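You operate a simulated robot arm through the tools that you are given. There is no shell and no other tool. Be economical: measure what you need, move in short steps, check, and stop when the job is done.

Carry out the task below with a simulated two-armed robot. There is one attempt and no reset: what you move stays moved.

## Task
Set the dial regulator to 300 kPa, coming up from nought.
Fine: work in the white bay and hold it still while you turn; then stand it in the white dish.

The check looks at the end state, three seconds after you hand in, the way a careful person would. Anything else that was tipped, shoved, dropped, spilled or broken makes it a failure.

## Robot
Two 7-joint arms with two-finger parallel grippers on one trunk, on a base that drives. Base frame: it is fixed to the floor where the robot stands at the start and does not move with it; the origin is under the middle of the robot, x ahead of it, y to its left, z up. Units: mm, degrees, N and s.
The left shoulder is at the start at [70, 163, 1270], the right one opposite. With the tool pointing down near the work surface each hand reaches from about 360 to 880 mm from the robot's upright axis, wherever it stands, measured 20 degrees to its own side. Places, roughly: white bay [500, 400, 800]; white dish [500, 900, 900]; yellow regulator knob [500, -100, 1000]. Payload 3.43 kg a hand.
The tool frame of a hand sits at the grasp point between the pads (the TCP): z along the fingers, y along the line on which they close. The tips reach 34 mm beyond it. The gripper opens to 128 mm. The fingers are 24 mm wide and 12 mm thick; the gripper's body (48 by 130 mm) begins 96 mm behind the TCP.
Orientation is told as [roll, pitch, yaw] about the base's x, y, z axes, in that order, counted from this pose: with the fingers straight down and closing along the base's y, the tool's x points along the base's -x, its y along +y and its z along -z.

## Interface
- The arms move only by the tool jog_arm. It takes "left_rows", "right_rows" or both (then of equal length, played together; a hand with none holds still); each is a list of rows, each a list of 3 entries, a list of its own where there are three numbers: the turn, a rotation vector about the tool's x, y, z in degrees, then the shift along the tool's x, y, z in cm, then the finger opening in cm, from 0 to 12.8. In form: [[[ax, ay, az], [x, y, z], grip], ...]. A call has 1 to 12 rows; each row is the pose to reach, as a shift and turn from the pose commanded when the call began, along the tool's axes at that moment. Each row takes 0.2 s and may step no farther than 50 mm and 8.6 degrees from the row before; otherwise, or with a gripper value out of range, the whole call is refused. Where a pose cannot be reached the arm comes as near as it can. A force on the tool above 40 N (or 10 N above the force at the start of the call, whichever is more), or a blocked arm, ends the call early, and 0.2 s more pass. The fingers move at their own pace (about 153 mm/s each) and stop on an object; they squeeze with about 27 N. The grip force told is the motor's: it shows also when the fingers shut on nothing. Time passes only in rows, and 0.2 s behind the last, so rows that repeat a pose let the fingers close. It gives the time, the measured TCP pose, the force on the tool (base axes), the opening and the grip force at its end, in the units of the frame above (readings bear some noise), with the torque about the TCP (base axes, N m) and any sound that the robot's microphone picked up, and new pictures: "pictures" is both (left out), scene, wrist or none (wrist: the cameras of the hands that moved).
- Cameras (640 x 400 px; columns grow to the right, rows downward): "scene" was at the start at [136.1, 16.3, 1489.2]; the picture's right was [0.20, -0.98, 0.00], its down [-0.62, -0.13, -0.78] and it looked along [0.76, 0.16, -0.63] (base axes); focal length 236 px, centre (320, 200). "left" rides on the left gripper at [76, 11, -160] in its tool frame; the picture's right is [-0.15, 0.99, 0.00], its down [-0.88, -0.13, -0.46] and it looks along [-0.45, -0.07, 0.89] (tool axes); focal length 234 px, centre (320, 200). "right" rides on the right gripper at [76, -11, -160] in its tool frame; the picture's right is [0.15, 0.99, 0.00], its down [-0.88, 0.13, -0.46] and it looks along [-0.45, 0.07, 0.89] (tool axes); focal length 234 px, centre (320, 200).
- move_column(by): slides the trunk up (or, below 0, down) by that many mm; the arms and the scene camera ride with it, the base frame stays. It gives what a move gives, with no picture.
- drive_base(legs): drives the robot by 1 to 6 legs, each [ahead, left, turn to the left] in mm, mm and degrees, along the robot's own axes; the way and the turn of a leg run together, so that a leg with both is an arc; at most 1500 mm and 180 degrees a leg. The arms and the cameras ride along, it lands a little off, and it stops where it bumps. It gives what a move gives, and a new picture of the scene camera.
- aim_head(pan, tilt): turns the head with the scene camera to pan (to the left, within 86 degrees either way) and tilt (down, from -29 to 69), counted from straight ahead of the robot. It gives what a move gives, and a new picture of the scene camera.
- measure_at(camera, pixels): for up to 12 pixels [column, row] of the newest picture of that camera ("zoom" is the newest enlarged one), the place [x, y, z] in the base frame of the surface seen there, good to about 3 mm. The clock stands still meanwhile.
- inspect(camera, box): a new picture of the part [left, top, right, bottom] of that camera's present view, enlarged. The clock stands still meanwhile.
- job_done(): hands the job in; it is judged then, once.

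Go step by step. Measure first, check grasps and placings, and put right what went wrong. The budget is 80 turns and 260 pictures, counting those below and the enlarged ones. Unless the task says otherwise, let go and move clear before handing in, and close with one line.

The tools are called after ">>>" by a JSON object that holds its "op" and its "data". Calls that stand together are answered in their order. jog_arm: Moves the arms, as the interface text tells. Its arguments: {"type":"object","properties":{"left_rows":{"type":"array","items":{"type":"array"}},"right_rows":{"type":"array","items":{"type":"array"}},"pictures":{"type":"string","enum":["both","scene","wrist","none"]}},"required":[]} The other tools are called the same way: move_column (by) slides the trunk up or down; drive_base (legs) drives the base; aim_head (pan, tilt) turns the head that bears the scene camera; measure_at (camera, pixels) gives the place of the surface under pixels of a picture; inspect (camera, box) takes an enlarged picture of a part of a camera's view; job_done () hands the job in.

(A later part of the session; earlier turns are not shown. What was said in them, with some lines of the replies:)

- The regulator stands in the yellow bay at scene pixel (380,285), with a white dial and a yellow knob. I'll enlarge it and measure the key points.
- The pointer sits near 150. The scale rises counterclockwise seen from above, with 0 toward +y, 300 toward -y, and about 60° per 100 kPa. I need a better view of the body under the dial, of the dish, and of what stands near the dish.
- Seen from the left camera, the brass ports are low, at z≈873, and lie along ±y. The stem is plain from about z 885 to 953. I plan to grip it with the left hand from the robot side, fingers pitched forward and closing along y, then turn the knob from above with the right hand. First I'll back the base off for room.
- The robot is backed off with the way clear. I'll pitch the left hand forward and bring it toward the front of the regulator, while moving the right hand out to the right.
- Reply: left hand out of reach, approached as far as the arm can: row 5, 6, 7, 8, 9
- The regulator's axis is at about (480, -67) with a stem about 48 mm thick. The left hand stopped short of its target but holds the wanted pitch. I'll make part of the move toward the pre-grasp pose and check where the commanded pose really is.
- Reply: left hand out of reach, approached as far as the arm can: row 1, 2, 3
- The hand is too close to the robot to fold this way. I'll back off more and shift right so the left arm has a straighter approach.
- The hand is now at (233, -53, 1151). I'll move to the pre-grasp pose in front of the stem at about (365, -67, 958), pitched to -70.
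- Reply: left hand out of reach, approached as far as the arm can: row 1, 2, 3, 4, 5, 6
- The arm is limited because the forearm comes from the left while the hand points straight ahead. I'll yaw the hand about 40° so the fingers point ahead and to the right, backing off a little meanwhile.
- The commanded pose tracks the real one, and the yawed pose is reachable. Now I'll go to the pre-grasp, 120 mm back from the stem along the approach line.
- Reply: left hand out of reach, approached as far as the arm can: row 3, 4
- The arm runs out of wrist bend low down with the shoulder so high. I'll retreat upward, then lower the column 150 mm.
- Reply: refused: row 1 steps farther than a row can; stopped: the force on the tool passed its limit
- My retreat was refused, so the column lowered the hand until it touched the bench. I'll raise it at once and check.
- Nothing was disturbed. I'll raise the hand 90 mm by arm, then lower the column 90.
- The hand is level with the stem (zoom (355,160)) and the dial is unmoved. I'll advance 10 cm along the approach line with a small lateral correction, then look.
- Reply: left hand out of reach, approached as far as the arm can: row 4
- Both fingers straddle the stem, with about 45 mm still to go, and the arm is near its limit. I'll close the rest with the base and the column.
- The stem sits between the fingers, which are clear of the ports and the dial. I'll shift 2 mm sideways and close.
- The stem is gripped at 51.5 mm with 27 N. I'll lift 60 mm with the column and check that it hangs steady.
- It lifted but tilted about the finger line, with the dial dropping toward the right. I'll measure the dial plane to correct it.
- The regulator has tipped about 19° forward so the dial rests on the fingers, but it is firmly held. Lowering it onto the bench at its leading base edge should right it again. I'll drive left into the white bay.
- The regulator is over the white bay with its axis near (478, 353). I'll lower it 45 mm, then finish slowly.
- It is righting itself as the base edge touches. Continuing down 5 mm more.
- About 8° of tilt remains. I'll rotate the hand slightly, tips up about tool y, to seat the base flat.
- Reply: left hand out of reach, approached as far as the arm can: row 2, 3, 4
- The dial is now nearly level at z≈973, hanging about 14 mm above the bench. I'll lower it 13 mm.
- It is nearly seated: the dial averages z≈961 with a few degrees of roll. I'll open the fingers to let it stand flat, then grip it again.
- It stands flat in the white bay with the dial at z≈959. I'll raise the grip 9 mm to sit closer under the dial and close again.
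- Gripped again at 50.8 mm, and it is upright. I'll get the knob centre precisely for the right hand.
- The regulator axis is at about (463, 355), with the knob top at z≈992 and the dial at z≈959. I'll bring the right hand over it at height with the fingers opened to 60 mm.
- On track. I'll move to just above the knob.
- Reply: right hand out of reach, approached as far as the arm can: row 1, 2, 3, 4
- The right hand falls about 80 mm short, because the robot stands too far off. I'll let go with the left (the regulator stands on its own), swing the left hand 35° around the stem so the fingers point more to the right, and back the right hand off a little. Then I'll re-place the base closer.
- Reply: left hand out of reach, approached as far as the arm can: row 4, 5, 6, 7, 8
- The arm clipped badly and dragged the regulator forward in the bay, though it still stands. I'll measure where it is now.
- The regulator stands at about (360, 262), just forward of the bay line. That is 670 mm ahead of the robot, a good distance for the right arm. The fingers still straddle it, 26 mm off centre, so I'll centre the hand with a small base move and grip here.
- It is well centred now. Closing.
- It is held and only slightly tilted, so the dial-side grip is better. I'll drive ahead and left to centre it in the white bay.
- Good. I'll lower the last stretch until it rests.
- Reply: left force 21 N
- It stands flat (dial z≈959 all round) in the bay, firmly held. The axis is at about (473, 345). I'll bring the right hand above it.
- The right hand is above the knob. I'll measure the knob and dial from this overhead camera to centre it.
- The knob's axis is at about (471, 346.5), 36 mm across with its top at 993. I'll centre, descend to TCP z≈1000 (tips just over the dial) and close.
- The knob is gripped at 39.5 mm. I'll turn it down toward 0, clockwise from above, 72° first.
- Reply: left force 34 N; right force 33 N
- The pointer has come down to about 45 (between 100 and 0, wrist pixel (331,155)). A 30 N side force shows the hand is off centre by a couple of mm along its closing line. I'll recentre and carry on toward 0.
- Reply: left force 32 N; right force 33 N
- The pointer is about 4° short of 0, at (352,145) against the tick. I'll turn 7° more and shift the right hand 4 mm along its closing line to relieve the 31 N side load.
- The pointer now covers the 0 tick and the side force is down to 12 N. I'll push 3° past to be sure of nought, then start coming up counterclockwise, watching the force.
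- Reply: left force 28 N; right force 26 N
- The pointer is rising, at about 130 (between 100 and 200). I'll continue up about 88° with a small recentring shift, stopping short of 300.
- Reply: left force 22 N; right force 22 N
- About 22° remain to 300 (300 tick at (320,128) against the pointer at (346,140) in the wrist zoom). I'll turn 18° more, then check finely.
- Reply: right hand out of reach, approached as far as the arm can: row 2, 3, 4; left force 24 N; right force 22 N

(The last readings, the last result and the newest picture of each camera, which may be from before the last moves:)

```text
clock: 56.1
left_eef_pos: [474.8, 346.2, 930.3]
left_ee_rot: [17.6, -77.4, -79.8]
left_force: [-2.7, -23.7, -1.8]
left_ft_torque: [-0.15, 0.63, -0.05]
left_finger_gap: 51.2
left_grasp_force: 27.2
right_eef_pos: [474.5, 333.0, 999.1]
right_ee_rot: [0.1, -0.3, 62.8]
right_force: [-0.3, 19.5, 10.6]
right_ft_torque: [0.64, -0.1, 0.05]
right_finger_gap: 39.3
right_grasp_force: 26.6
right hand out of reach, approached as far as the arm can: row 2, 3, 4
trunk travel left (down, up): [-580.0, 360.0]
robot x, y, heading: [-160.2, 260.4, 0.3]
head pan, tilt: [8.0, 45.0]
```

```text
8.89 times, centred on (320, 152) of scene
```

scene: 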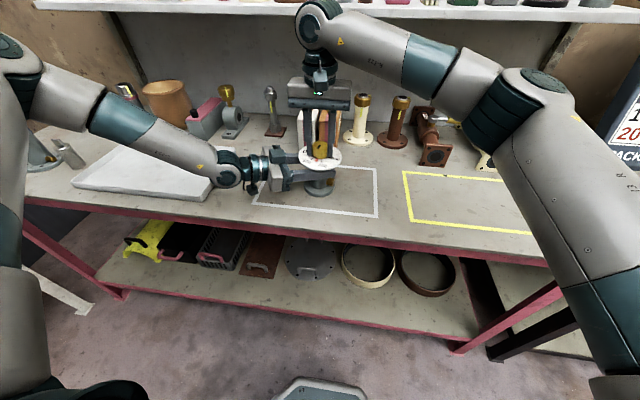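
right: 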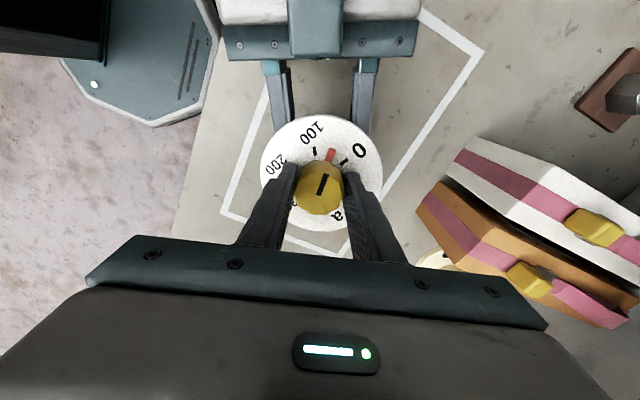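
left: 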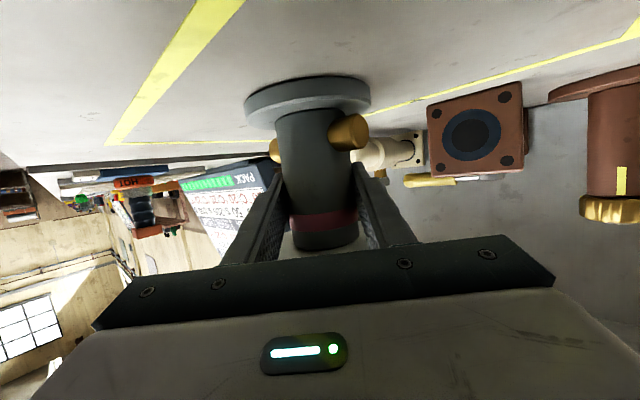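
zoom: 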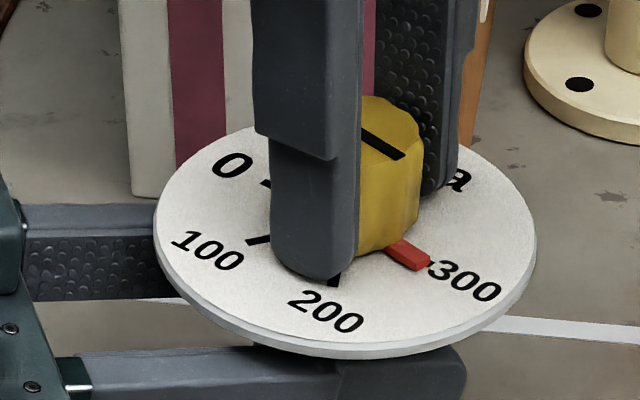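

The right wrist hit its limit at yaw 63 with about 8–9° still to go. I'll open, lift straight up, turn back and look at the knob before gripping again.

>>> {"op": "jog_arm", "data": {"right_rows": [[[0, 0, 0], [0, 0, 0], 4.5], [[0, 0, 0], [0, 0, 0], 6], [[0, 0, 0], [0, 0, 0], 6], [[0, 0, 0], [0, 0, -4], 6], [[0, 0, 8], [-1, 0, -7], 6], [[0, 0, 16], [-1, 0, -7], 6], [[0, 0, 24], [-1, 0, -7], 6], [[0, 0, 32], [-1, 0, -7], 6], [[0, 0, 40], [-1, 0, -7], 6], [[0, 0, 48], [-1, 0, -7], 6], [[0, 0, 56], [-1, 0, -7], 6], [[0, 0, 63], [-1, 0, -7], 6]], "pictures": "wrist"}}

>>> {"op": "inspect", "data": {"camera": "right", "box": [260, 90, 380, 205]}}

>>> {"op": "inspect", "data": {"camera": "scene", "box": [295, 130, 345, 175]}}

```text
clock: 58.7
left_eef_pos: [476.5, 348.5, 929.0]
left_ee_rot: [17.5, -77.4, -79.4]
left_force: [4.3, 5.6, 19.1]
left_ft_torque: [-0.42, 0.16, 0.03]
left_finger_gap: 50.6
left_grasp_force: 26.7
right_eef_pos: [480.3, 342.7, 1068.7]
right_ee_rot: [0.1, -0.1, -0.4]
right_force: [0.0, -0.4, 0.3]
right_ft_torque: [-0.03, 0.03, 0.01]
right_finger_gap: 59.9
right_grasp_force: 0.1
right hand out of reach, approached as far as the arm can: row 4
trunk travel left (down, up): [-580.0, 360.0]
robot x, y, heading: [-163.0, 263.2, 0.6]
head pan, tilt: [8.0, 45.0]
```

right: 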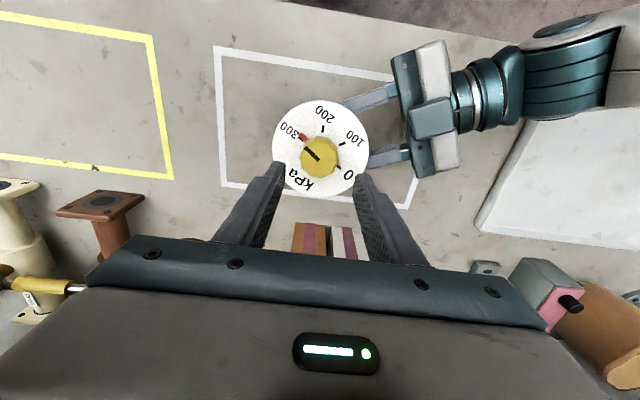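

```text
3.48 times, centred on (320, 148) of right
```

zoom: 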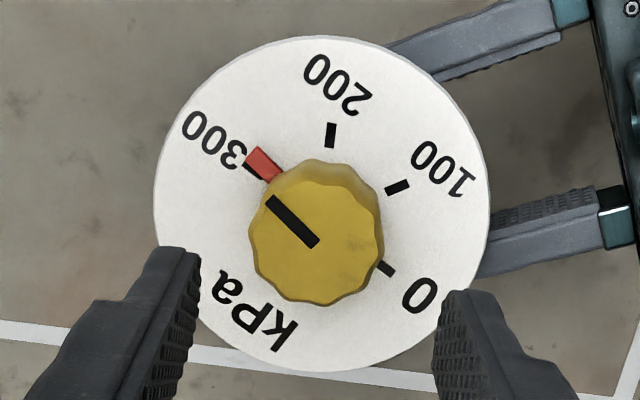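

```text
8.89 times, centred on (320, 152) of scene
```

zoom: 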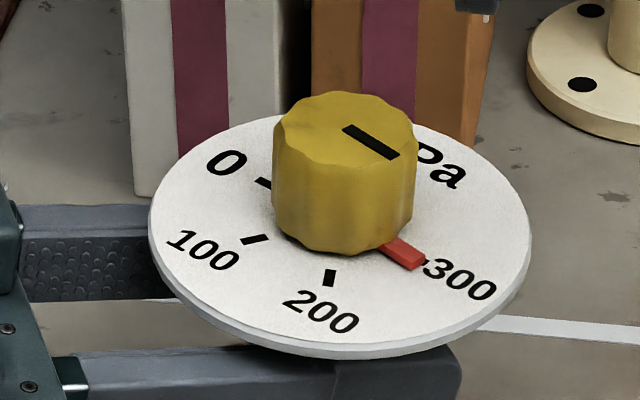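

The knob stayed put, about 7° short of 300. It looks 12-sided, so gripping 60° back (yaw ≈ +2.8) gives the same phase. I'll measure the axis first.

>>> {"op": "measure_at", "data": {"camera": "zoom", "pixels": [[160, 200], [484, 200], [320, 45], [320, 362], [255, 230], [378, 230], [315, 175], [315, 292], [316, 240]]}}

```text
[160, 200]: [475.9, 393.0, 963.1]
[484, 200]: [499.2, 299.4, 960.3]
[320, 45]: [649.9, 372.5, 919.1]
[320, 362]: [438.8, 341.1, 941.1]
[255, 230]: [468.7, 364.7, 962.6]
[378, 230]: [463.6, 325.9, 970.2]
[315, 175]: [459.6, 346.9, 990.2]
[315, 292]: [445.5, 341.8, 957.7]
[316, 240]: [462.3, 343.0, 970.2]
```

>>> {"op": "measure_at", "data": {"camera": "right", "pixels": [[274, 148], [367, 152], [321, 103], [319, 195], [318, 158], [301, 158], [336, 158], [318, 142], [318, 175]]}}

```text
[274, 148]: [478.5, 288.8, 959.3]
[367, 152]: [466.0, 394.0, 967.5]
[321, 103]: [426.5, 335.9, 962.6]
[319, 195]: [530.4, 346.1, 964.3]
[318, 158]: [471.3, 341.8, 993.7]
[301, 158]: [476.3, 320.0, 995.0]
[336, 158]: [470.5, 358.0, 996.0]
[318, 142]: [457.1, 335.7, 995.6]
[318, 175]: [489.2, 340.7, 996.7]
```

The axis is now at about (475.5, 341). I'll regrip there at yaw +2.8.

>>> {"op": "jog_arm", "data": {"right_rows": [[[0, 0, -3.2], [0.5, -0.2, 1.5], 6], [[0, 0, -3.2], [0.5, -0.2, 4.5], 6], [[0, 0, -3.2], [0.5, -0.2, 6.7], 6], [[0, 0, -3.2], [0.5, -0.2, 6.7], 5], [[0, 0, -3.2], [0.5, -0.2, 6.7], 4], [[0, 0, -3.2], [0.5, -0.2, 6.7], 3], [[0, 0, -3.2], [0.5, -0.2, 6.7], 2.5]], "pictures": "none"}}

>>> {"op": "inspect", "data": {"camera": "right", "box": [250, 105, 390, 240]}}

>>> {"op": "inspect", "data": {"camera": "scene", "box": [295, 130, 345, 175]}}

```text
clock: 60.3
left_eef_pos: [476.9, 349.0, 928.3]
left_ee_rot: [17.1, -77.4, -79.2]
left_force: [3.1, -0.7, 15.2]
left_ft_torque: [-0.66, 0.17, -0.07]
left_finger_gap: 50.9
left_grasp_force: 27.3
right_eef_pos: [474.1, 341.3, 1002.5]
right_ee_rot: [0.1, 0.1, 3.1]
right_force: [-1.8, 5.7, -0.3]
right_ft_torque: [0.84, 0.21, 0.07]
right_finger_gap: 40.1
right_grasp_force: 27.0
trunk travel left (down, up): [-580.0, 360.0]
robot x, y, heading: [-166.4, 257.5, 0.4]
head pan, tilt: [8.0, 45.0]
```

```text
2.96 times, centred on (320, 172) of right
```

zoom: 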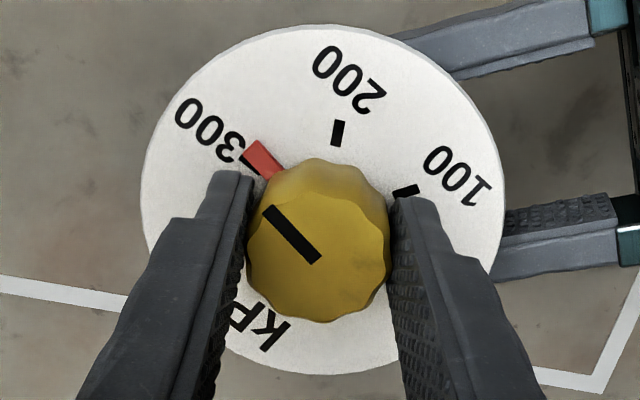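

```text
8.89 times, centred on (320, 152) of scene
```

zoom: 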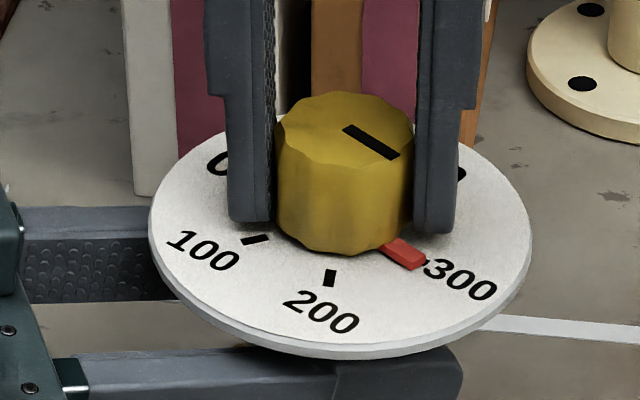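

The regrip didn't disturb it. I'll turn up 5° and look.

>>> {"op": "jog_arm", "data": {"right_rows": [[[0, 0, -2.5], [0, 0, 0], 2.5], [[0, 0, -5], [0, 0, 0], 2.5], [[0, 0, -5], [0, 0, 0], 2.5]], "pictures": "none"}}

>>> {"op": "inspect", "data": {"camera": "right", "box": [280, 115, 370, 200]}}

>>> {"op": "inspect", "data": {"camera": "scene", "box": [295, 130, 345, 175]}}

```text
clock: 61.1
left_eef_pos: [476.5, 349.6, 929.0]
left_ee_rot: [17.1, -77.4, -79.1]
left_force: [3.5, -3.6, 13.5]
left_ft_torque: [-0.54, 0.5, -0.08]
left_finger_gap: 50.9
left_grasp_force: 26.6
right_eef_pos: [473.6, 340.5, 1000.5]
right_ee_rot: [0.1, 0.0, 8.1]
right_force: [-2.3, 7.6, -1.2]
right_ft_torque: [0.91, -0.1, 0.06]
right_finger_gap: 39.9
right_grasp_force: 26.8
trunk travel left (down, up): [-580.0, 360.0]
robot x, y, heading: [-161.7, 260.8, 0.3]
head pan, tilt: [8.0, 45.0]
```

```text
4.71 times, centred on (325, 158) of right
```

zoom: 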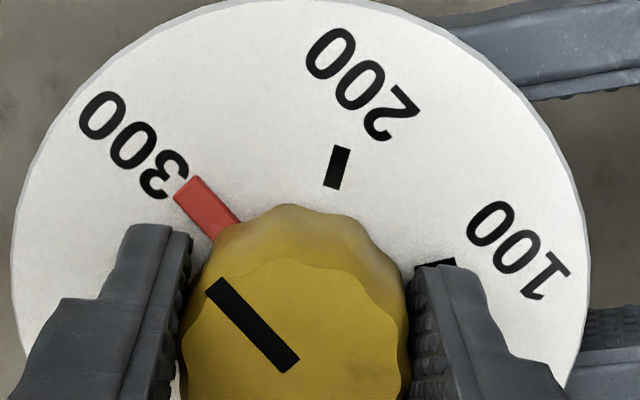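

```text
8.89 times, centred on (320, 152) of scene
```

zoom: 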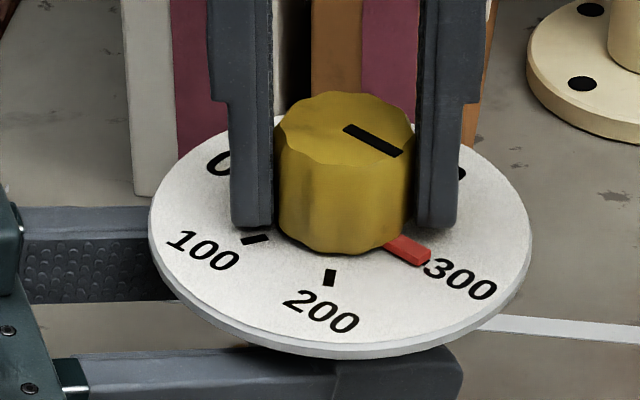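

The pointer covers the 300 tick, but parallax leaves perhaps 1–4° of doubt. I'll add 1.5°, let go, and place the wrist camera straight over the pointer for a parallax-free look.

>>> {"op": "jog_arm", "data": {"right_rows": [[[0, 0, -1.5], [0, 0, 0], 2.5], [[0, 0, -1.5], [0, 0, 0], 2.5], [[0, 0, -1.5], [0, 0, 0], 4.5], [[0, 0, -1.5], [0, 0, 0], 6], [[0, 0, -1.5], [0, 0, 0], 6], [[0, 0, -1.5], [0, 0, -4], 6], [[0, 0, -1.5], [0, 0, -7], 6], [[0, 0, 6], [-3, -1, -7], 6], [[0, 0, 8], [-6, -2, -7], 6]], "pictures": "wrist"}}

>>> {"op": "inspect", "data": {"camera": "right", "box": [270, 30, 390, 150]}}

```text
clock: 63.1
left_eef_pos: [475.2, 349.6, 928.5]
left_ee_rot: [17.1, -77.3, -79.0]
left_force: [-2.6, 1.9, 7.9]
left_ft_torque: [-0.39, 0.36, -0.13]
left_finger_gap: 51.0
left_grasp_force: 26.9
right_eef_pos: [537.6, 327.3, 1071.7]
right_ee_rot: [0.2, -0.1, -0.2]
right_force: [0.8, 0.6, -0.1]
right_ft_torque: [-0.01, -0.01, 0.0]
right_finger_gap: 60.1
right_grasp_force: 0.1
trunk travel left (down, up): [-580.0, 360.0]
robot x, y, heading: [-161.4, 258.0, 0.5]
head pan, tilt: [8.0, 45.0]
```

right: 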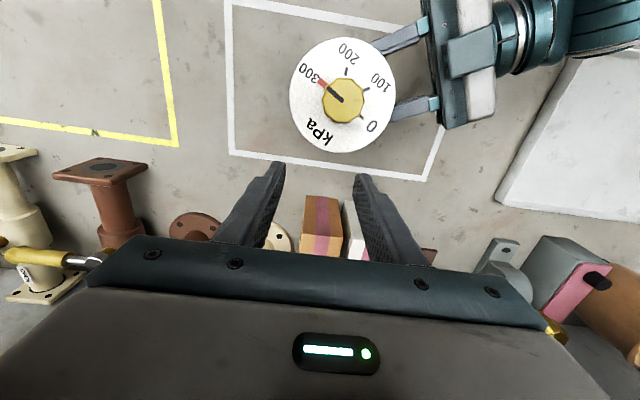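

```text
3.33 times, centred on (330, 90) of right
```

zoom: 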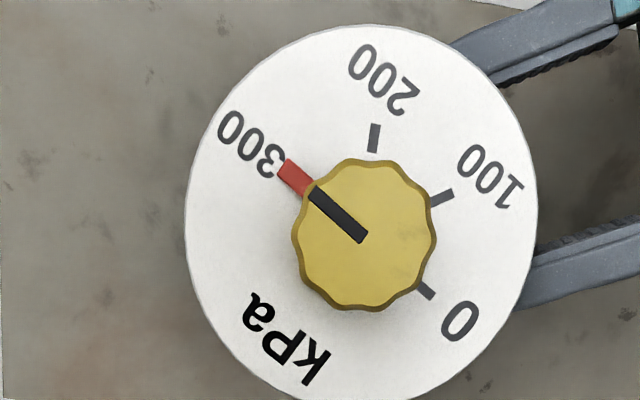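

This overhead view is clear. I'll enlarge it further to judge the angle exactly.

>>> {"op": "inspect", "data": {"camera": "right", "box": [304, 60, 384, 125]}}

>>> {"op": "inspect", "data": {"camera": "right", "box": [300, 66, 340, 100]}}

```text
6.15 times, centred on (344, 92) of right
```

zoom: 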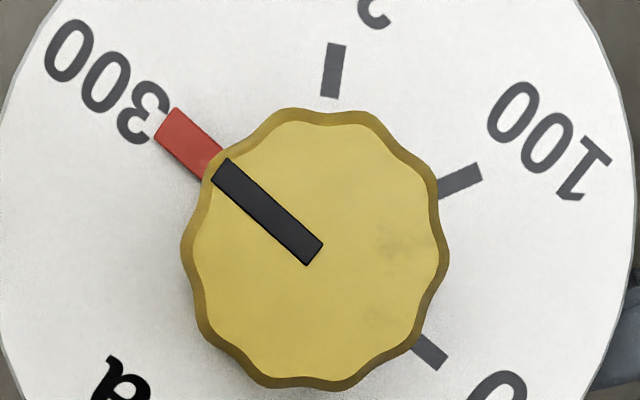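

```text
11.76 times, centred on (320, 83) of right
```

zoom: 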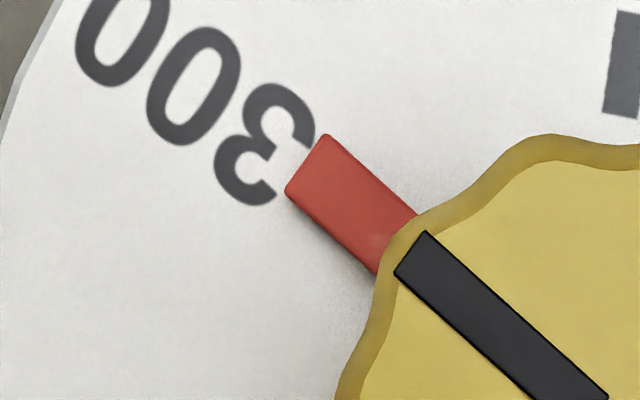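

Mapping the ticks to the dial plane, 300 lies at about -61.5° and the pointer at about -59.6°. It is roughly 2° (3 kPa) short. I'll regrip with the same phase and add 2°.

>>> {"op": "jog_arm", "data": {"right_rows": [[[0, 0, -5], [3.2, 0.7, 0], 6], [[0, 0, -9.8], [6.4, 1.35, 0], 6], [[0, 0, -9.8], [6.4, 1.35, 3.5], 6], [[0, 0, -9.8], [6.4, 1.35, 7.1], 6], [[0, 0, -9.8], [6.4, 1.35, 7.1], 5], [[0, 0, -9.8], [6.4, 1.35, 7.1], 4], [[0, 0, -9.8], [6.4, 1.35, 7.1], 3], [[0, 0, -9.8], [6.4, 1.35, 7.1], 2.5], [[0, 0, -10.8], [6.4, 1.35, 7.1], 2.5], [[0, 0, -11.8], [6.4, 1.35, 7.1], 2.5], [[0, 0, -11.8], [6.4, 1.35, 7.1], 2.5]], "pictures": "none"}}

>>> {"op": "jog_arm", "data": {"right_rows": [[[0, 0, 0], [0, 0, 0], 4.5], [[0, 0, 0], [0, 0, 0], 6], [[0, 0, 0], [0, 0, 0], 6], [[0, 0, 0], [0, 0, -3.5], 6], [[0, 0, 0], [0, 0, -7], 6], [[0, 0, 6], [-3, -1, -7], 6], [[0, 0, 11.8], [-6, -2.4, -7], 6]], "pictures": "none"}}

>>> {"op": "inspect", "data": {"camera": "right", "box": [304, 60, 384, 125]}}

```text
clock: 65.5
left_eef_pos: [476.4, 349.8, 927.1]
left_ee_rot: [17.0, -77.3, -78.9]
left_force: [-4.5, 8.3, 3.8]
left_ft_torque: [-1.01, 0.34, 0.05]
left_finger_gap: 51.0
left_grasp_force: 26.6
right_eef_pos: [474.3, 341.3, 1000.2]
right_ee_rot: [0.1, 0.0, 11.8]
right_force: [2.3, -6.3, 0.5]
right_ft_torque: [0.5, -0.15, -0.19]
right_finger_gap: 39.5
right_grasp_force: 27.1
trunk travel left (down, up): [-580.0, 360.0]
robot x, y, heading: [-162.0, 257.6, 0.2]
head pan, tilt: [8.0, 45.0]
```

```text
clock: 67.1
left_eef_pos: [476.3, 349.1, 928.4]
left_ee_rot: [16.8, -77.3, -78.9]
left_force: [-2.8, 0.9, 1.7]
left_ft_torque: [-0.15, 0.45, -0.09]
left_finger_gap: 50.9
left_grasp_force: 26.4
right_eef_pos: [537.9, 329.0, 1070.5]
right_ee_rot: [0.1, 0.0, -0.1]
right_force: [0.9, -0.6, 0.2]
right_ft_torque: [0.02, -0.01, -0.02]
right_finger_gap: 60.0
right_grasp_force: 0.0
trunk travel left (down, up): [-580.0, 360.0]
robot x, y, heading: [-162.3, 255.3, 0.3]
head pan, tilt: [8.0, 45.0]
```

```text
6.15 times, centred on (344, 92) of right
```

zoom: 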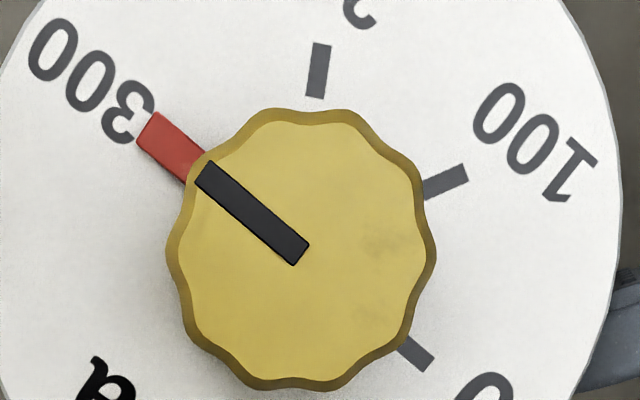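

The pointer is now at about -61.2° against -61.7° for the 300 mark, so it reads 299–300 kPa, reached from 0. I'll retract the right hand, then lift the regulator with the column.

>>> {"op": "jog_arm", "data": {"right_rows": [[[0, 0, 0], [1, -1, -3], 6], [[0, 0, 0], [4, -3.5, -5], 6], [[0, 0, 0], [7.5, -6, -6.5], 6], [[0, 0, 0], [11, -8.5, -7], 6], [[0, 0, 0], [14.5, -11, -7], 6], [[0, 0, 0], [18, -13.5, -7], 6], [[0, 0, 0], [20, -14.5, -7], 6]], "pictures": "none"}}

>>> {"op": "move_column", "data": {"by": 60}}

>>> {"op": "aim_head", "data": {"pan": 20, "tilt": 45}}

```text
clock: 68.7
left_eef_pos: [476.5, 349.1, 927.8]
left_ee_rot: [17.1, -77.3, -79.1]
left_force: [-0.9, 0.7, 0.5]
left_ft_torque: [-0.18, 0.31, -0.03]
left_finger_gap: 50.7
left_grasp_force: 26.8
right_eef_pos: [336.6, 185.0, 1139.3]
right_ee_rot: [0.1, 0.1, -0.1]
right_force: [-0.2, 0.1, 0.0]
right_ft_torque: [-0.01, -0.01, 0.01]
right_finger_gap: 60.1
right_grasp_force: 0.0
trunk travel left (down, up): [-580.0, 360.0]
robot x, y, heading: [-159.8, 260.6, 0.5]
head pan, tilt: [8.0, 45.0]
```

```text
clock: 69.7
left_eef_pos: [477.1, 349.2, 987.5]
left_ee_rot: [16.7, -77.3, -78.8]
left_force: [-0.6, 0.0, -5.9]
left_ft_torque: [0.01, 0.02, 0.02]
left_finger_gap: 50.9
left_grasp_force: 26.6
right_eef_pos: [338.0, 186.1, 1198.9]
right_ee_rot: [0.1, 0.1, -0.1]
right_force: [-0.4, 0.3, -0.1]
right_ft_torque: [0.02, -0.04, 0.0]
right_finger_gap: 59.8
right_grasp_force: 0.0
trunk travel left (down, up): [-640.0, 300.0]
robot x, y, heading: [-161.9, 258.4, 0.4]
head pan, tilt: [8.0, 45.0]
```

```text
clock: 70.4
left_eef_pos: [477.3, 349.6, 989.0]
left_ee_rot: [16.8, -77.3, -78.8]
left_force: [0.7, -0.2, -4.6]
left_ft_torque: [0.01, 0.01, -0.04]
left_finger_gap: 50.9
left_grasp_force: 26.9
right_eef_pos: [336.8, 184.9, 1199.8]
right_ee_rot: [0.2, 0.1, -0.1]
right_force: [0.0, -0.3, -0.6]
right_ft_torque: [0.0, 0.02, 0.0]
right_finger_gap: 60.1
right_grasp_force: 0.0
trunk travel left (down, up): [-640.0, 300.0]
robot x, y, heading: [-160.2, 260.7, 0.4]
head pan, tilt: [20.0, 45.0]
```

scene: 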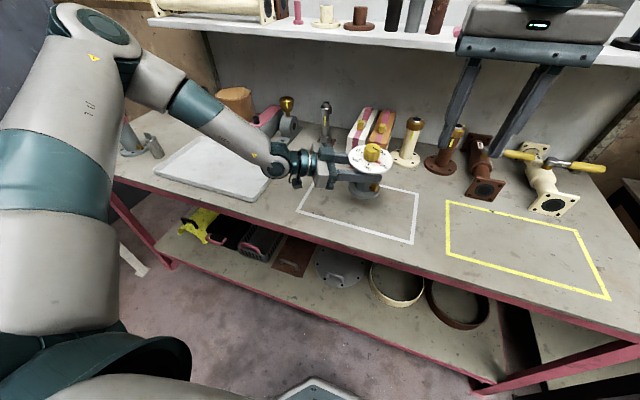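

Lifted and steady. I'll check the dish extent and the obstacles to the left before driving.

>>> {"op": "measure_at", "data": {"camera": "scene", "pixels": [[205, 138], [155, 172], [245, 200], [285, 165], [215, 165], [150, 148], [125, 130], [140, 272], [110, 190], [128, 150], [235, 90], [330, 390]]}}

>>> {"op": "aim_head", "data": {"pan": 60, "tilt": 50}}

```text
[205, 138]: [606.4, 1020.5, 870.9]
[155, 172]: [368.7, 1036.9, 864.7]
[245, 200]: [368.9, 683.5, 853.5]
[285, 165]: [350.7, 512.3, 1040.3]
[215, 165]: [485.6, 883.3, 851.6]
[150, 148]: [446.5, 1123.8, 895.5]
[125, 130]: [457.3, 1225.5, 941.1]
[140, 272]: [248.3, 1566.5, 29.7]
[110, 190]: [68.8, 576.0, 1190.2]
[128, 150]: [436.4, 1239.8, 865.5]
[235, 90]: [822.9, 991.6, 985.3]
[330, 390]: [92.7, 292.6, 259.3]
```

```text
clock: 71.5
left_eef_pos: [477.4, 349.0, 988.3]
left_ee_rot: [16.8, -77.3, -78.8]
left_force: [0.3, 0.2, -4.9]
left_ft_torque: [0.02, 0.01, 0.0]
left_finger_gap: 50.6
left_grasp_force: 26.9
right_eef_pos: [337.8, 185.7, 1198.4]
right_ee_rot: [0.1, 0.1, -0.1]
right_force: [0.2, 0.3, -0.5]
right_ft_torque: [-0.02, 0.01, -0.01]
right_finger_gap: 60.0
right_grasp_force: 0.1
trunk travel left (down, up): [-640.0, 300.0]
robot x, y, heading: [-162.8, 259.5, 0.5]
head pan, tilt: [60.0, 50.0]
```

scene: 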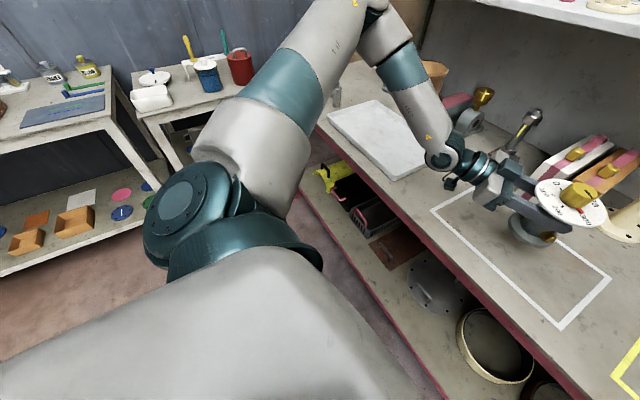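

>>> {"op": "measure_at", "data": {"camera": "scene", "pixels": [[205, 75], [240, 70], [150, 100], [180, 160], [130, 170], [100, 120], [372, 12], [340, 60], [335, 95], [395, 60]]}}

```text
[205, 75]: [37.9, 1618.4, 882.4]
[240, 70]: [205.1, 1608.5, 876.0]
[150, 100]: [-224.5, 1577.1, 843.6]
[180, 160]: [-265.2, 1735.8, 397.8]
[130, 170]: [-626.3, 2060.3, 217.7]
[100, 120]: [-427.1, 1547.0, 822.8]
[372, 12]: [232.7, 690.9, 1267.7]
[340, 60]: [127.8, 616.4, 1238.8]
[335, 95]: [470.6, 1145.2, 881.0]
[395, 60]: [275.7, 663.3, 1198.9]
```

The way left is clear: the nearest tables start beyond y≈1500. I'll drive left to bring the regulator over the dish at about (490, 765).

>>> {"op": "drive_base", "data": {"legs": [[6, 210, 0], [8, 210, 0]]}}

>>> {"op": "aim_head", "data": {"pan": 12, "tilt": 48}}

```text
clock: 74.4
left_eef_pos: [488.4, 769.2, 988.3]
left_ee_rot: [16.8, -77.3, -79.0]
left_force: [0.5, 1.0, -6.0]
left_ft_torque: [0.01, -0.01, 0.02]
left_finger_gap: 51.0
left_grasp_force: 27.0
right_eef_pos: [350.2, 606.9, 1199.5]
right_ee_rot: [0.2, 0.1, -0.3]
right_force: [0.3, 0.2, 0.5]
right_ft_torque: [0.03, 0.0, 0.0]
right_finger_gap: 60.0
right_grasp_force: 0.1
trunk travel left (down, up): [-640.0, 300.0]
robot x, y, heading: [-149.6, 681.0, 0.2]
head pan, tilt: [60.0, 50.0]
```

scene: 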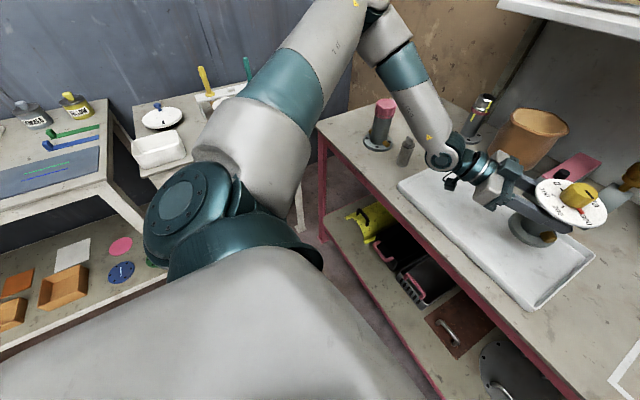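

```text
clock: 75.6
left_eef_pos: [487.9, 769.2, 988.5]
left_ee_rot: [16.8, -77.4, -78.9]
left_force: [0.7, 0.2, -4.9]
left_ft_torque: [0.06, 0.01, 0.02]
left_finger_gap: 51.0
left_grasp_force: 27.5
right_eef_pos: [349.9, 606.0, 1198.1]
right_ee_rot: [0.1, 0.1, -0.2]
right_force: [0.8, -1.0, -0.1]
right_ft_torque: [-0.01, 0.03, 0.01]
right_finger_gap: 60.3
right_grasp_force: 0.0
trunk travel left (down, up): [-640.0, 300.0]
robot x, y, heading: [-150.6, 682.7, 0.3]
head pan, tilt: [12.0, 48.0]
```

scene: 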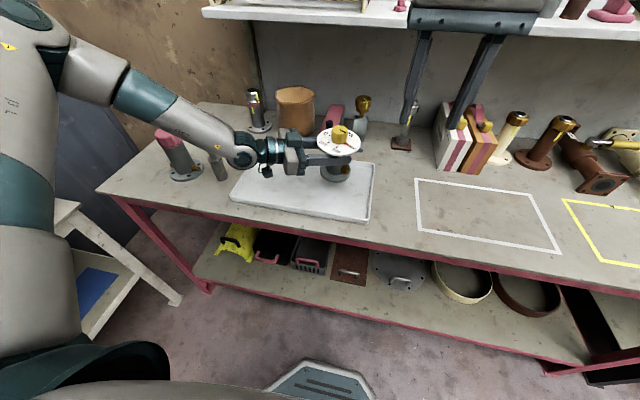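

The regulator hangs over the dish, well inside the rim. I'll lower it in steps.

>>> {"op": "move_column", "data": {"by": -42}}

>>> {"op": "move_column", "data": {"by": -6}}

>>> {"op": "inspect", "data": {"camera": "scene", "box": [220, 100, 400, 220]}}

```text
clock: 76.4
left_eef_pos: [488.1, 768.5, 946.1]
left_ee_rot: [17.1, -77.3, -79.1]
left_force: [0.6, 0.6, -4.4]
left_ft_torque: [0.03, 0.0, -0.01]
left_finger_gap: 50.9
left_grasp_force: 26.4
right_eef_pos: [348.7, 605.8, 1157.0]
right_ee_rot: [0.1, 0.1, -0.2]
right_force: [-0.4, 0.3, 0.7]
right_ft_torque: [0.01, 0.0, -0.02]
right_finger_gap: 60.3
right_grasp_force: 0.2
trunk travel left (down, up): [-598.0, 342.0]
robot x, y, heading: [-150.7, 683.1, 0.3]
head pan, tilt: [12.0, 48.0]
```

```text
clock: 77.0
left_eef_pos: [489.1, 768.8, 940.0]
left_ee_rot: [16.8, -77.4, -78.9]
left_force: [0.0, -0.7, -4.8]
left_ft_torque: [0.01, 0.0, 0.0]
left_finger_gap: 51.0
left_grasp_force: 26.6
right_eef_pos: [349.5, 606.2, 1152.0]
right_ee_rot: [0.2, 0.1, -0.2]
right_force: [0.0, -0.2, -0.1]
right_ft_torque: [0.03, -0.01, -0.01]
right_finger_gap: 59.8
right_grasp_force: 0.0
trunk travel left (down, up): [-592.0, 348.0]
robot x, y, heading: [-149.4, 682.9, 0.3]
head pan, tilt: [12.0, 48.0]
```

```text
3.33 times, centred on (310, 160) of scene
```

zoom: 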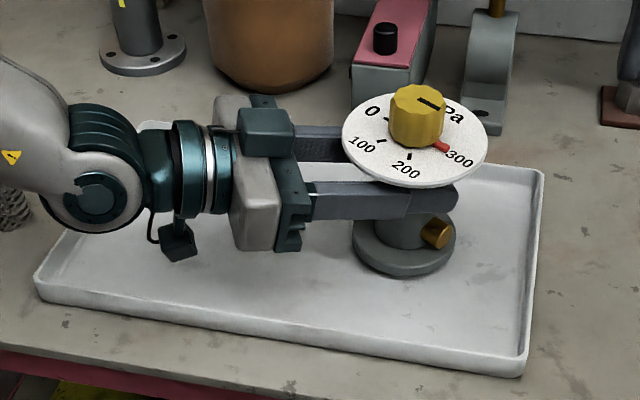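

Nearly down and still in the air (force -5 N). I'll lower it to contact.

>>> {"op": "move_column", "data": {"by": -5}}

>>> {"op": "move_column", "data": {"by": -3}}

>>> {"op": "inspect", "data": {"camera": "scene", "box": [220, 100, 400, 220]}}

>>> {"op": "measure_at", "data": {"camera": "zoom", "pixels": [[352, 150], [478, 150], [400, 178], [370, 172], [465, 120], [450, 172]]}}

```text
clock: 77.5
left_eef_pos: [489.4, 769.3, 935.0]
left_ee_rot: [16.8, -77.3, -78.9]
left_force: [-0.7, 0.0, -6.5]
left_ft_torque: [0.02, 0.02, 0.02]
left_finger_gap: 50.8
left_grasp_force: 27.5
right_eef_pos: [348.9, 606.7, 1146.5]
right_ee_rot: [0.1, 0.1, -0.3]
right_force: [0.5, 0.1, 0.3]
right_ft_torque: [0.02, 0.01, 0.0]
right_finger_gap: 60.0
right_grasp_force: 0.1
trunk travel left (down, up): [-587.0, 353.0]
robot x, y, heading: [-149.0, 682.5, 0.4]
head pan, tilt: [12.0, 48.0]
```

```text
clock: 78.0
left_eef_pos: [488.8, 768.4, 932.0]
left_ee_rot: [17.3, -77.4, -79.4]
left_force: [0.9, -0.5, 1.1]
left_ft_torque: [-0.21, 0.11, 0.06]
left_finger_gap: 50.8
left_grasp_force: 27.1
right_eef_pos: [348.2, 606.4, 1143.3]
right_ee_rot: [0.2, 0.2, -0.3]
right_force: [-0.4, -1.4, 0.1]
right_ft_torque: [0.0, 0.05, 0.0]
right_finger_gap: 60.2
right_grasp_force: 0.1
trunk travel left (down, up): [-584.0, 356.0]
robot x, y, heading: [-153.5, 681.7, 0.1]
head pan, tilt: [12.0, 48.0]
```

```text
3.33 times, centred on (310, 160) of scene
```

zoom: 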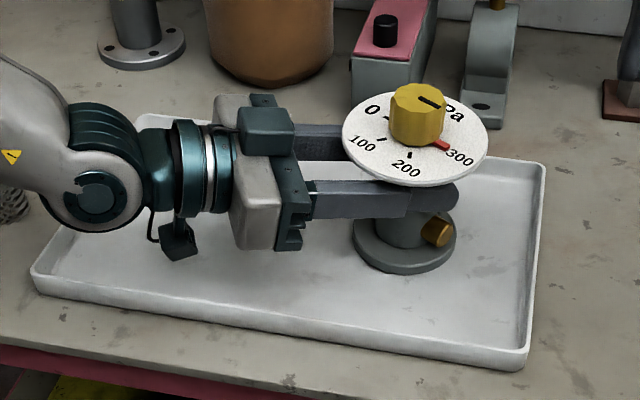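

```text
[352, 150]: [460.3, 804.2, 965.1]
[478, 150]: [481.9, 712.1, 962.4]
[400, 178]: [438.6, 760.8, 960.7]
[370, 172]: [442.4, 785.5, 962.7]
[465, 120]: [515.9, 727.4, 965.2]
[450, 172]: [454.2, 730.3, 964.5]
```

It rests level in the dish (dial z≈962–965, force near 0). I'll let go.

>>> {"op": "jog_arm", "data": {"left_rows": [[[0, 0, 0], [0, 0, 0], 5.5], [[0, 0, 0], [0, 0, 0], 6.5], [[0, 0, 0], [0, 0, 0], 9], [[0, 0, 0], [0, 0, 0], 12.8], [[0, 0, 0], [0, 0, 0], 12.8]], "pictures": "wrist"}}

>>> {"op": "inspect", "data": {"camera": "scene", "box": [220, 100, 400, 220]}}

```text
clock: 79.2
left_eef_pos: [488.4, 768.3, 931.5]
left_ee_rot: [17.0, -77.3, -78.9]
left_force: [-0.1, -0.3, 0.7]
left_ft_torque: [0.0, -0.03, 0.0]
left_finger_gap: 128.0
left_grasp_force: 0.1
right_eef_pos: [349.4, 606.0, 1143.2]
right_ee_rot: [0.1, 0.0, -0.2]
right_force: [-0.4, -0.4, -0.5]
right_ft_torque: [-0.04, 0.0, 0.02]
right_finger_gap: 60.1
right_grasp_force: 0.0
trunk travel left (down, up): [-584.0, 356.0]
robot x, y, heading: [-153.5, 681.5, 0.6]
head pan, tilt: [12.0, 48.0]
```

left: 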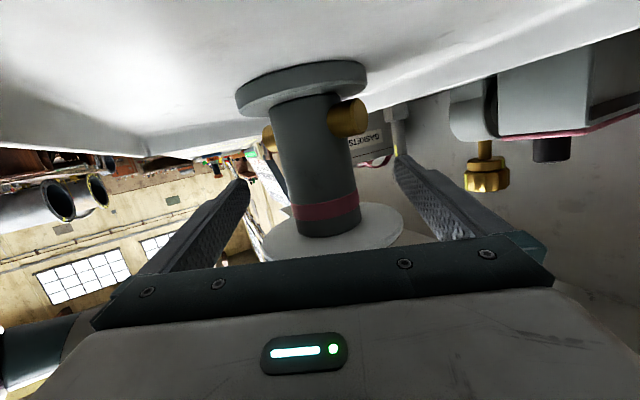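

```text
3.33 times, centred on (310, 160) of scene
```

zoom: 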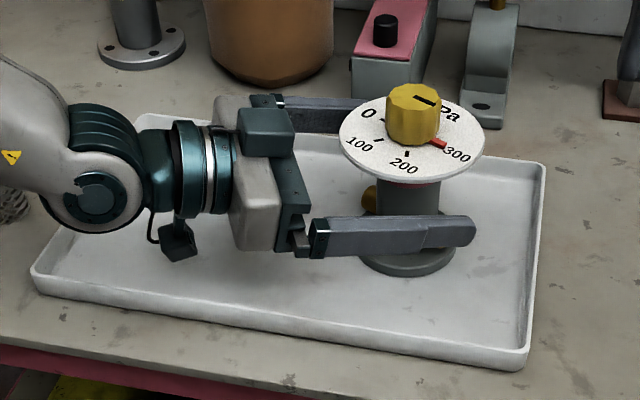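

Released, and it stands upright. I'll withdraw 60 mm along the finger direction with the base, then raise the column.

>>> {"op": "drive_base", "data": {"legs": [[-28, 52, 0]]}}

>>> {"op": "inspect", "data": {"camera": "left", "box": [120, 20, 520, 270]}}

```text
clock: 80.2
left_eef_pos: [459.9, 820.2, 932.0]
left_ee_rot: [17.1, -77.3, -79.2]
left_force: [-0.3, 0.1, -0.1]
left_ft_torque: [-0.02, -0.02, 0.0]
left_finger_gap: 127.9
left_grasp_force: 0.1
right_eef_pos: [319.8, 657.2, 1143.6]
right_ee_rot: [0.1, 0.2, -0.1]
right_force: [-0.9, 0.0, 0.6]
right_ft_torque: [-0.06, 0.03, -0.01]
right_finger_gap: 60.1
right_grasp_force: 0.1
trunk travel left (down, up): [-584.0, 356.0]
robot x, y, heading: [-179.6, 731.7, 0.4]
head pan, tilt: [12.0, 48.0]
```

scene: 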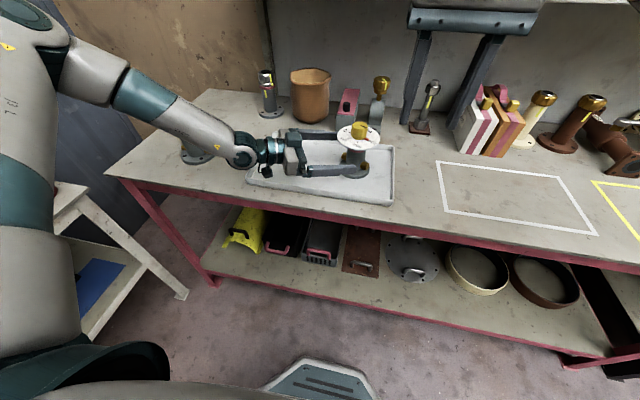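

```text
1.60 times, centred on (320, 145) of left
```

zoom: 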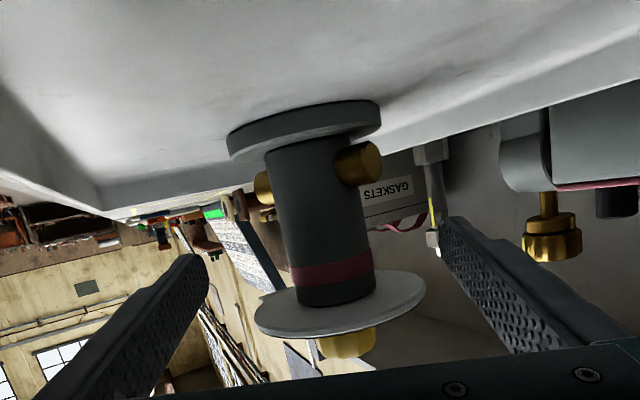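

The fingers are clear of the dial on both sides. I'll raise the column 120 and back away.

>>> {"op": "move_column", "data": {"by": 120}}

>>> {"op": "drive_base", "data": {"legs": [[-60, 60, 0], [-140, 0, 0]]}}

>>> {"op": "inspect", "data": {"camera": "scene", "box": [260, 80, 440, 200]}}

```text
clock: 81.7
left_eef_pos: [459.6, 819.9, 1052.3]
left_ee_rot: [16.9, -77.3, -79.0]
left_force: [0.1, 0.9, 0.3]
left_ft_torque: [0.0, -0.03, 0.02]
left_finger_gap: 128.0
left_grasp_force: 0.1
right_eef_pos: [321.6, 656.8, 1262.7]
right_ee_rot: [0.1, 0.1, -0.1]
right_force: [-0.6, 0.0, 0.6]
right_ft_torque: [0.0, 0.02, -0.01]
right_finger_gap: 59.9
right_grasp_force: 0.1
trunk travel left (down, up): [-704.0, 236.0]
robot x, y, heading: [-175.8, 732.8, 0.4]
head pan, tilt: [12.0, 48.0]
```

```text
clock: 83.7
left_eef_pos: [261.4, 880.2, 1050.6]
left_ee_rot: [16.6, -77.3, -78.7]
left_force: [-0.4, 0.7, 0.0]
left_ft_torque: [0.0, 0.02, -0.03]
left_finger_gap: 128.0
left_grasp_force: 0.0
right_eef_pos: [123.2, 717.1, 1261.2]
right_ee_rot: [0.1, 0.2, -0.2]
right_force: [0.5, -0.3, -0.8]
right_ft_torque: [0.01, 0.04, -0.04]
right_finger_gap: 59.7
right_grasp_force: 0.0
trunk travel left (down, up): [-704.0, 236.0]
robot x, y, heading: [-374.7, 792.8, 0.3]
head pan, tilt: [12.0, 48.0]
```

scene: 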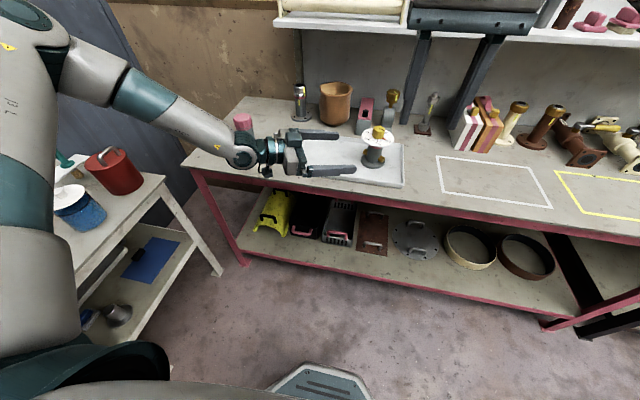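

```text
3.33 times, centred on (350, 140) of scene
```

zoom: 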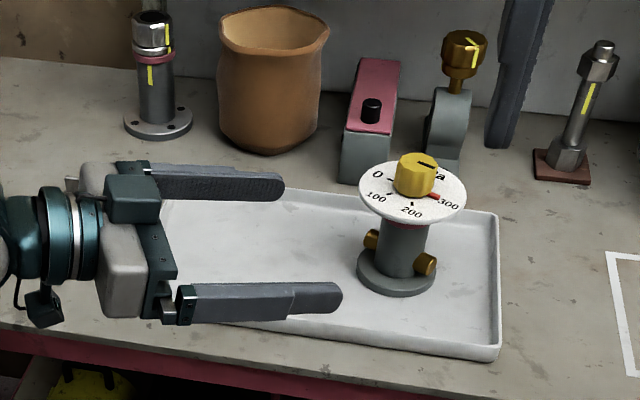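

The regulator stands upright in the white dish with its pointer on 300. Both hands are clear and nothing else looks disturbed, so I'm handing in.

>>> {"op": "job_done", "data": {}}

```text
The job is handed in.
```

The regulator now stands upright in the white dish, reading about 299–300 kPa by my measurement. In the white bay I turned it down to 0 and brought it straight up while the left hand held it. Once, between grips, I dragged it standing just over the bay's front line and put it back before turning.
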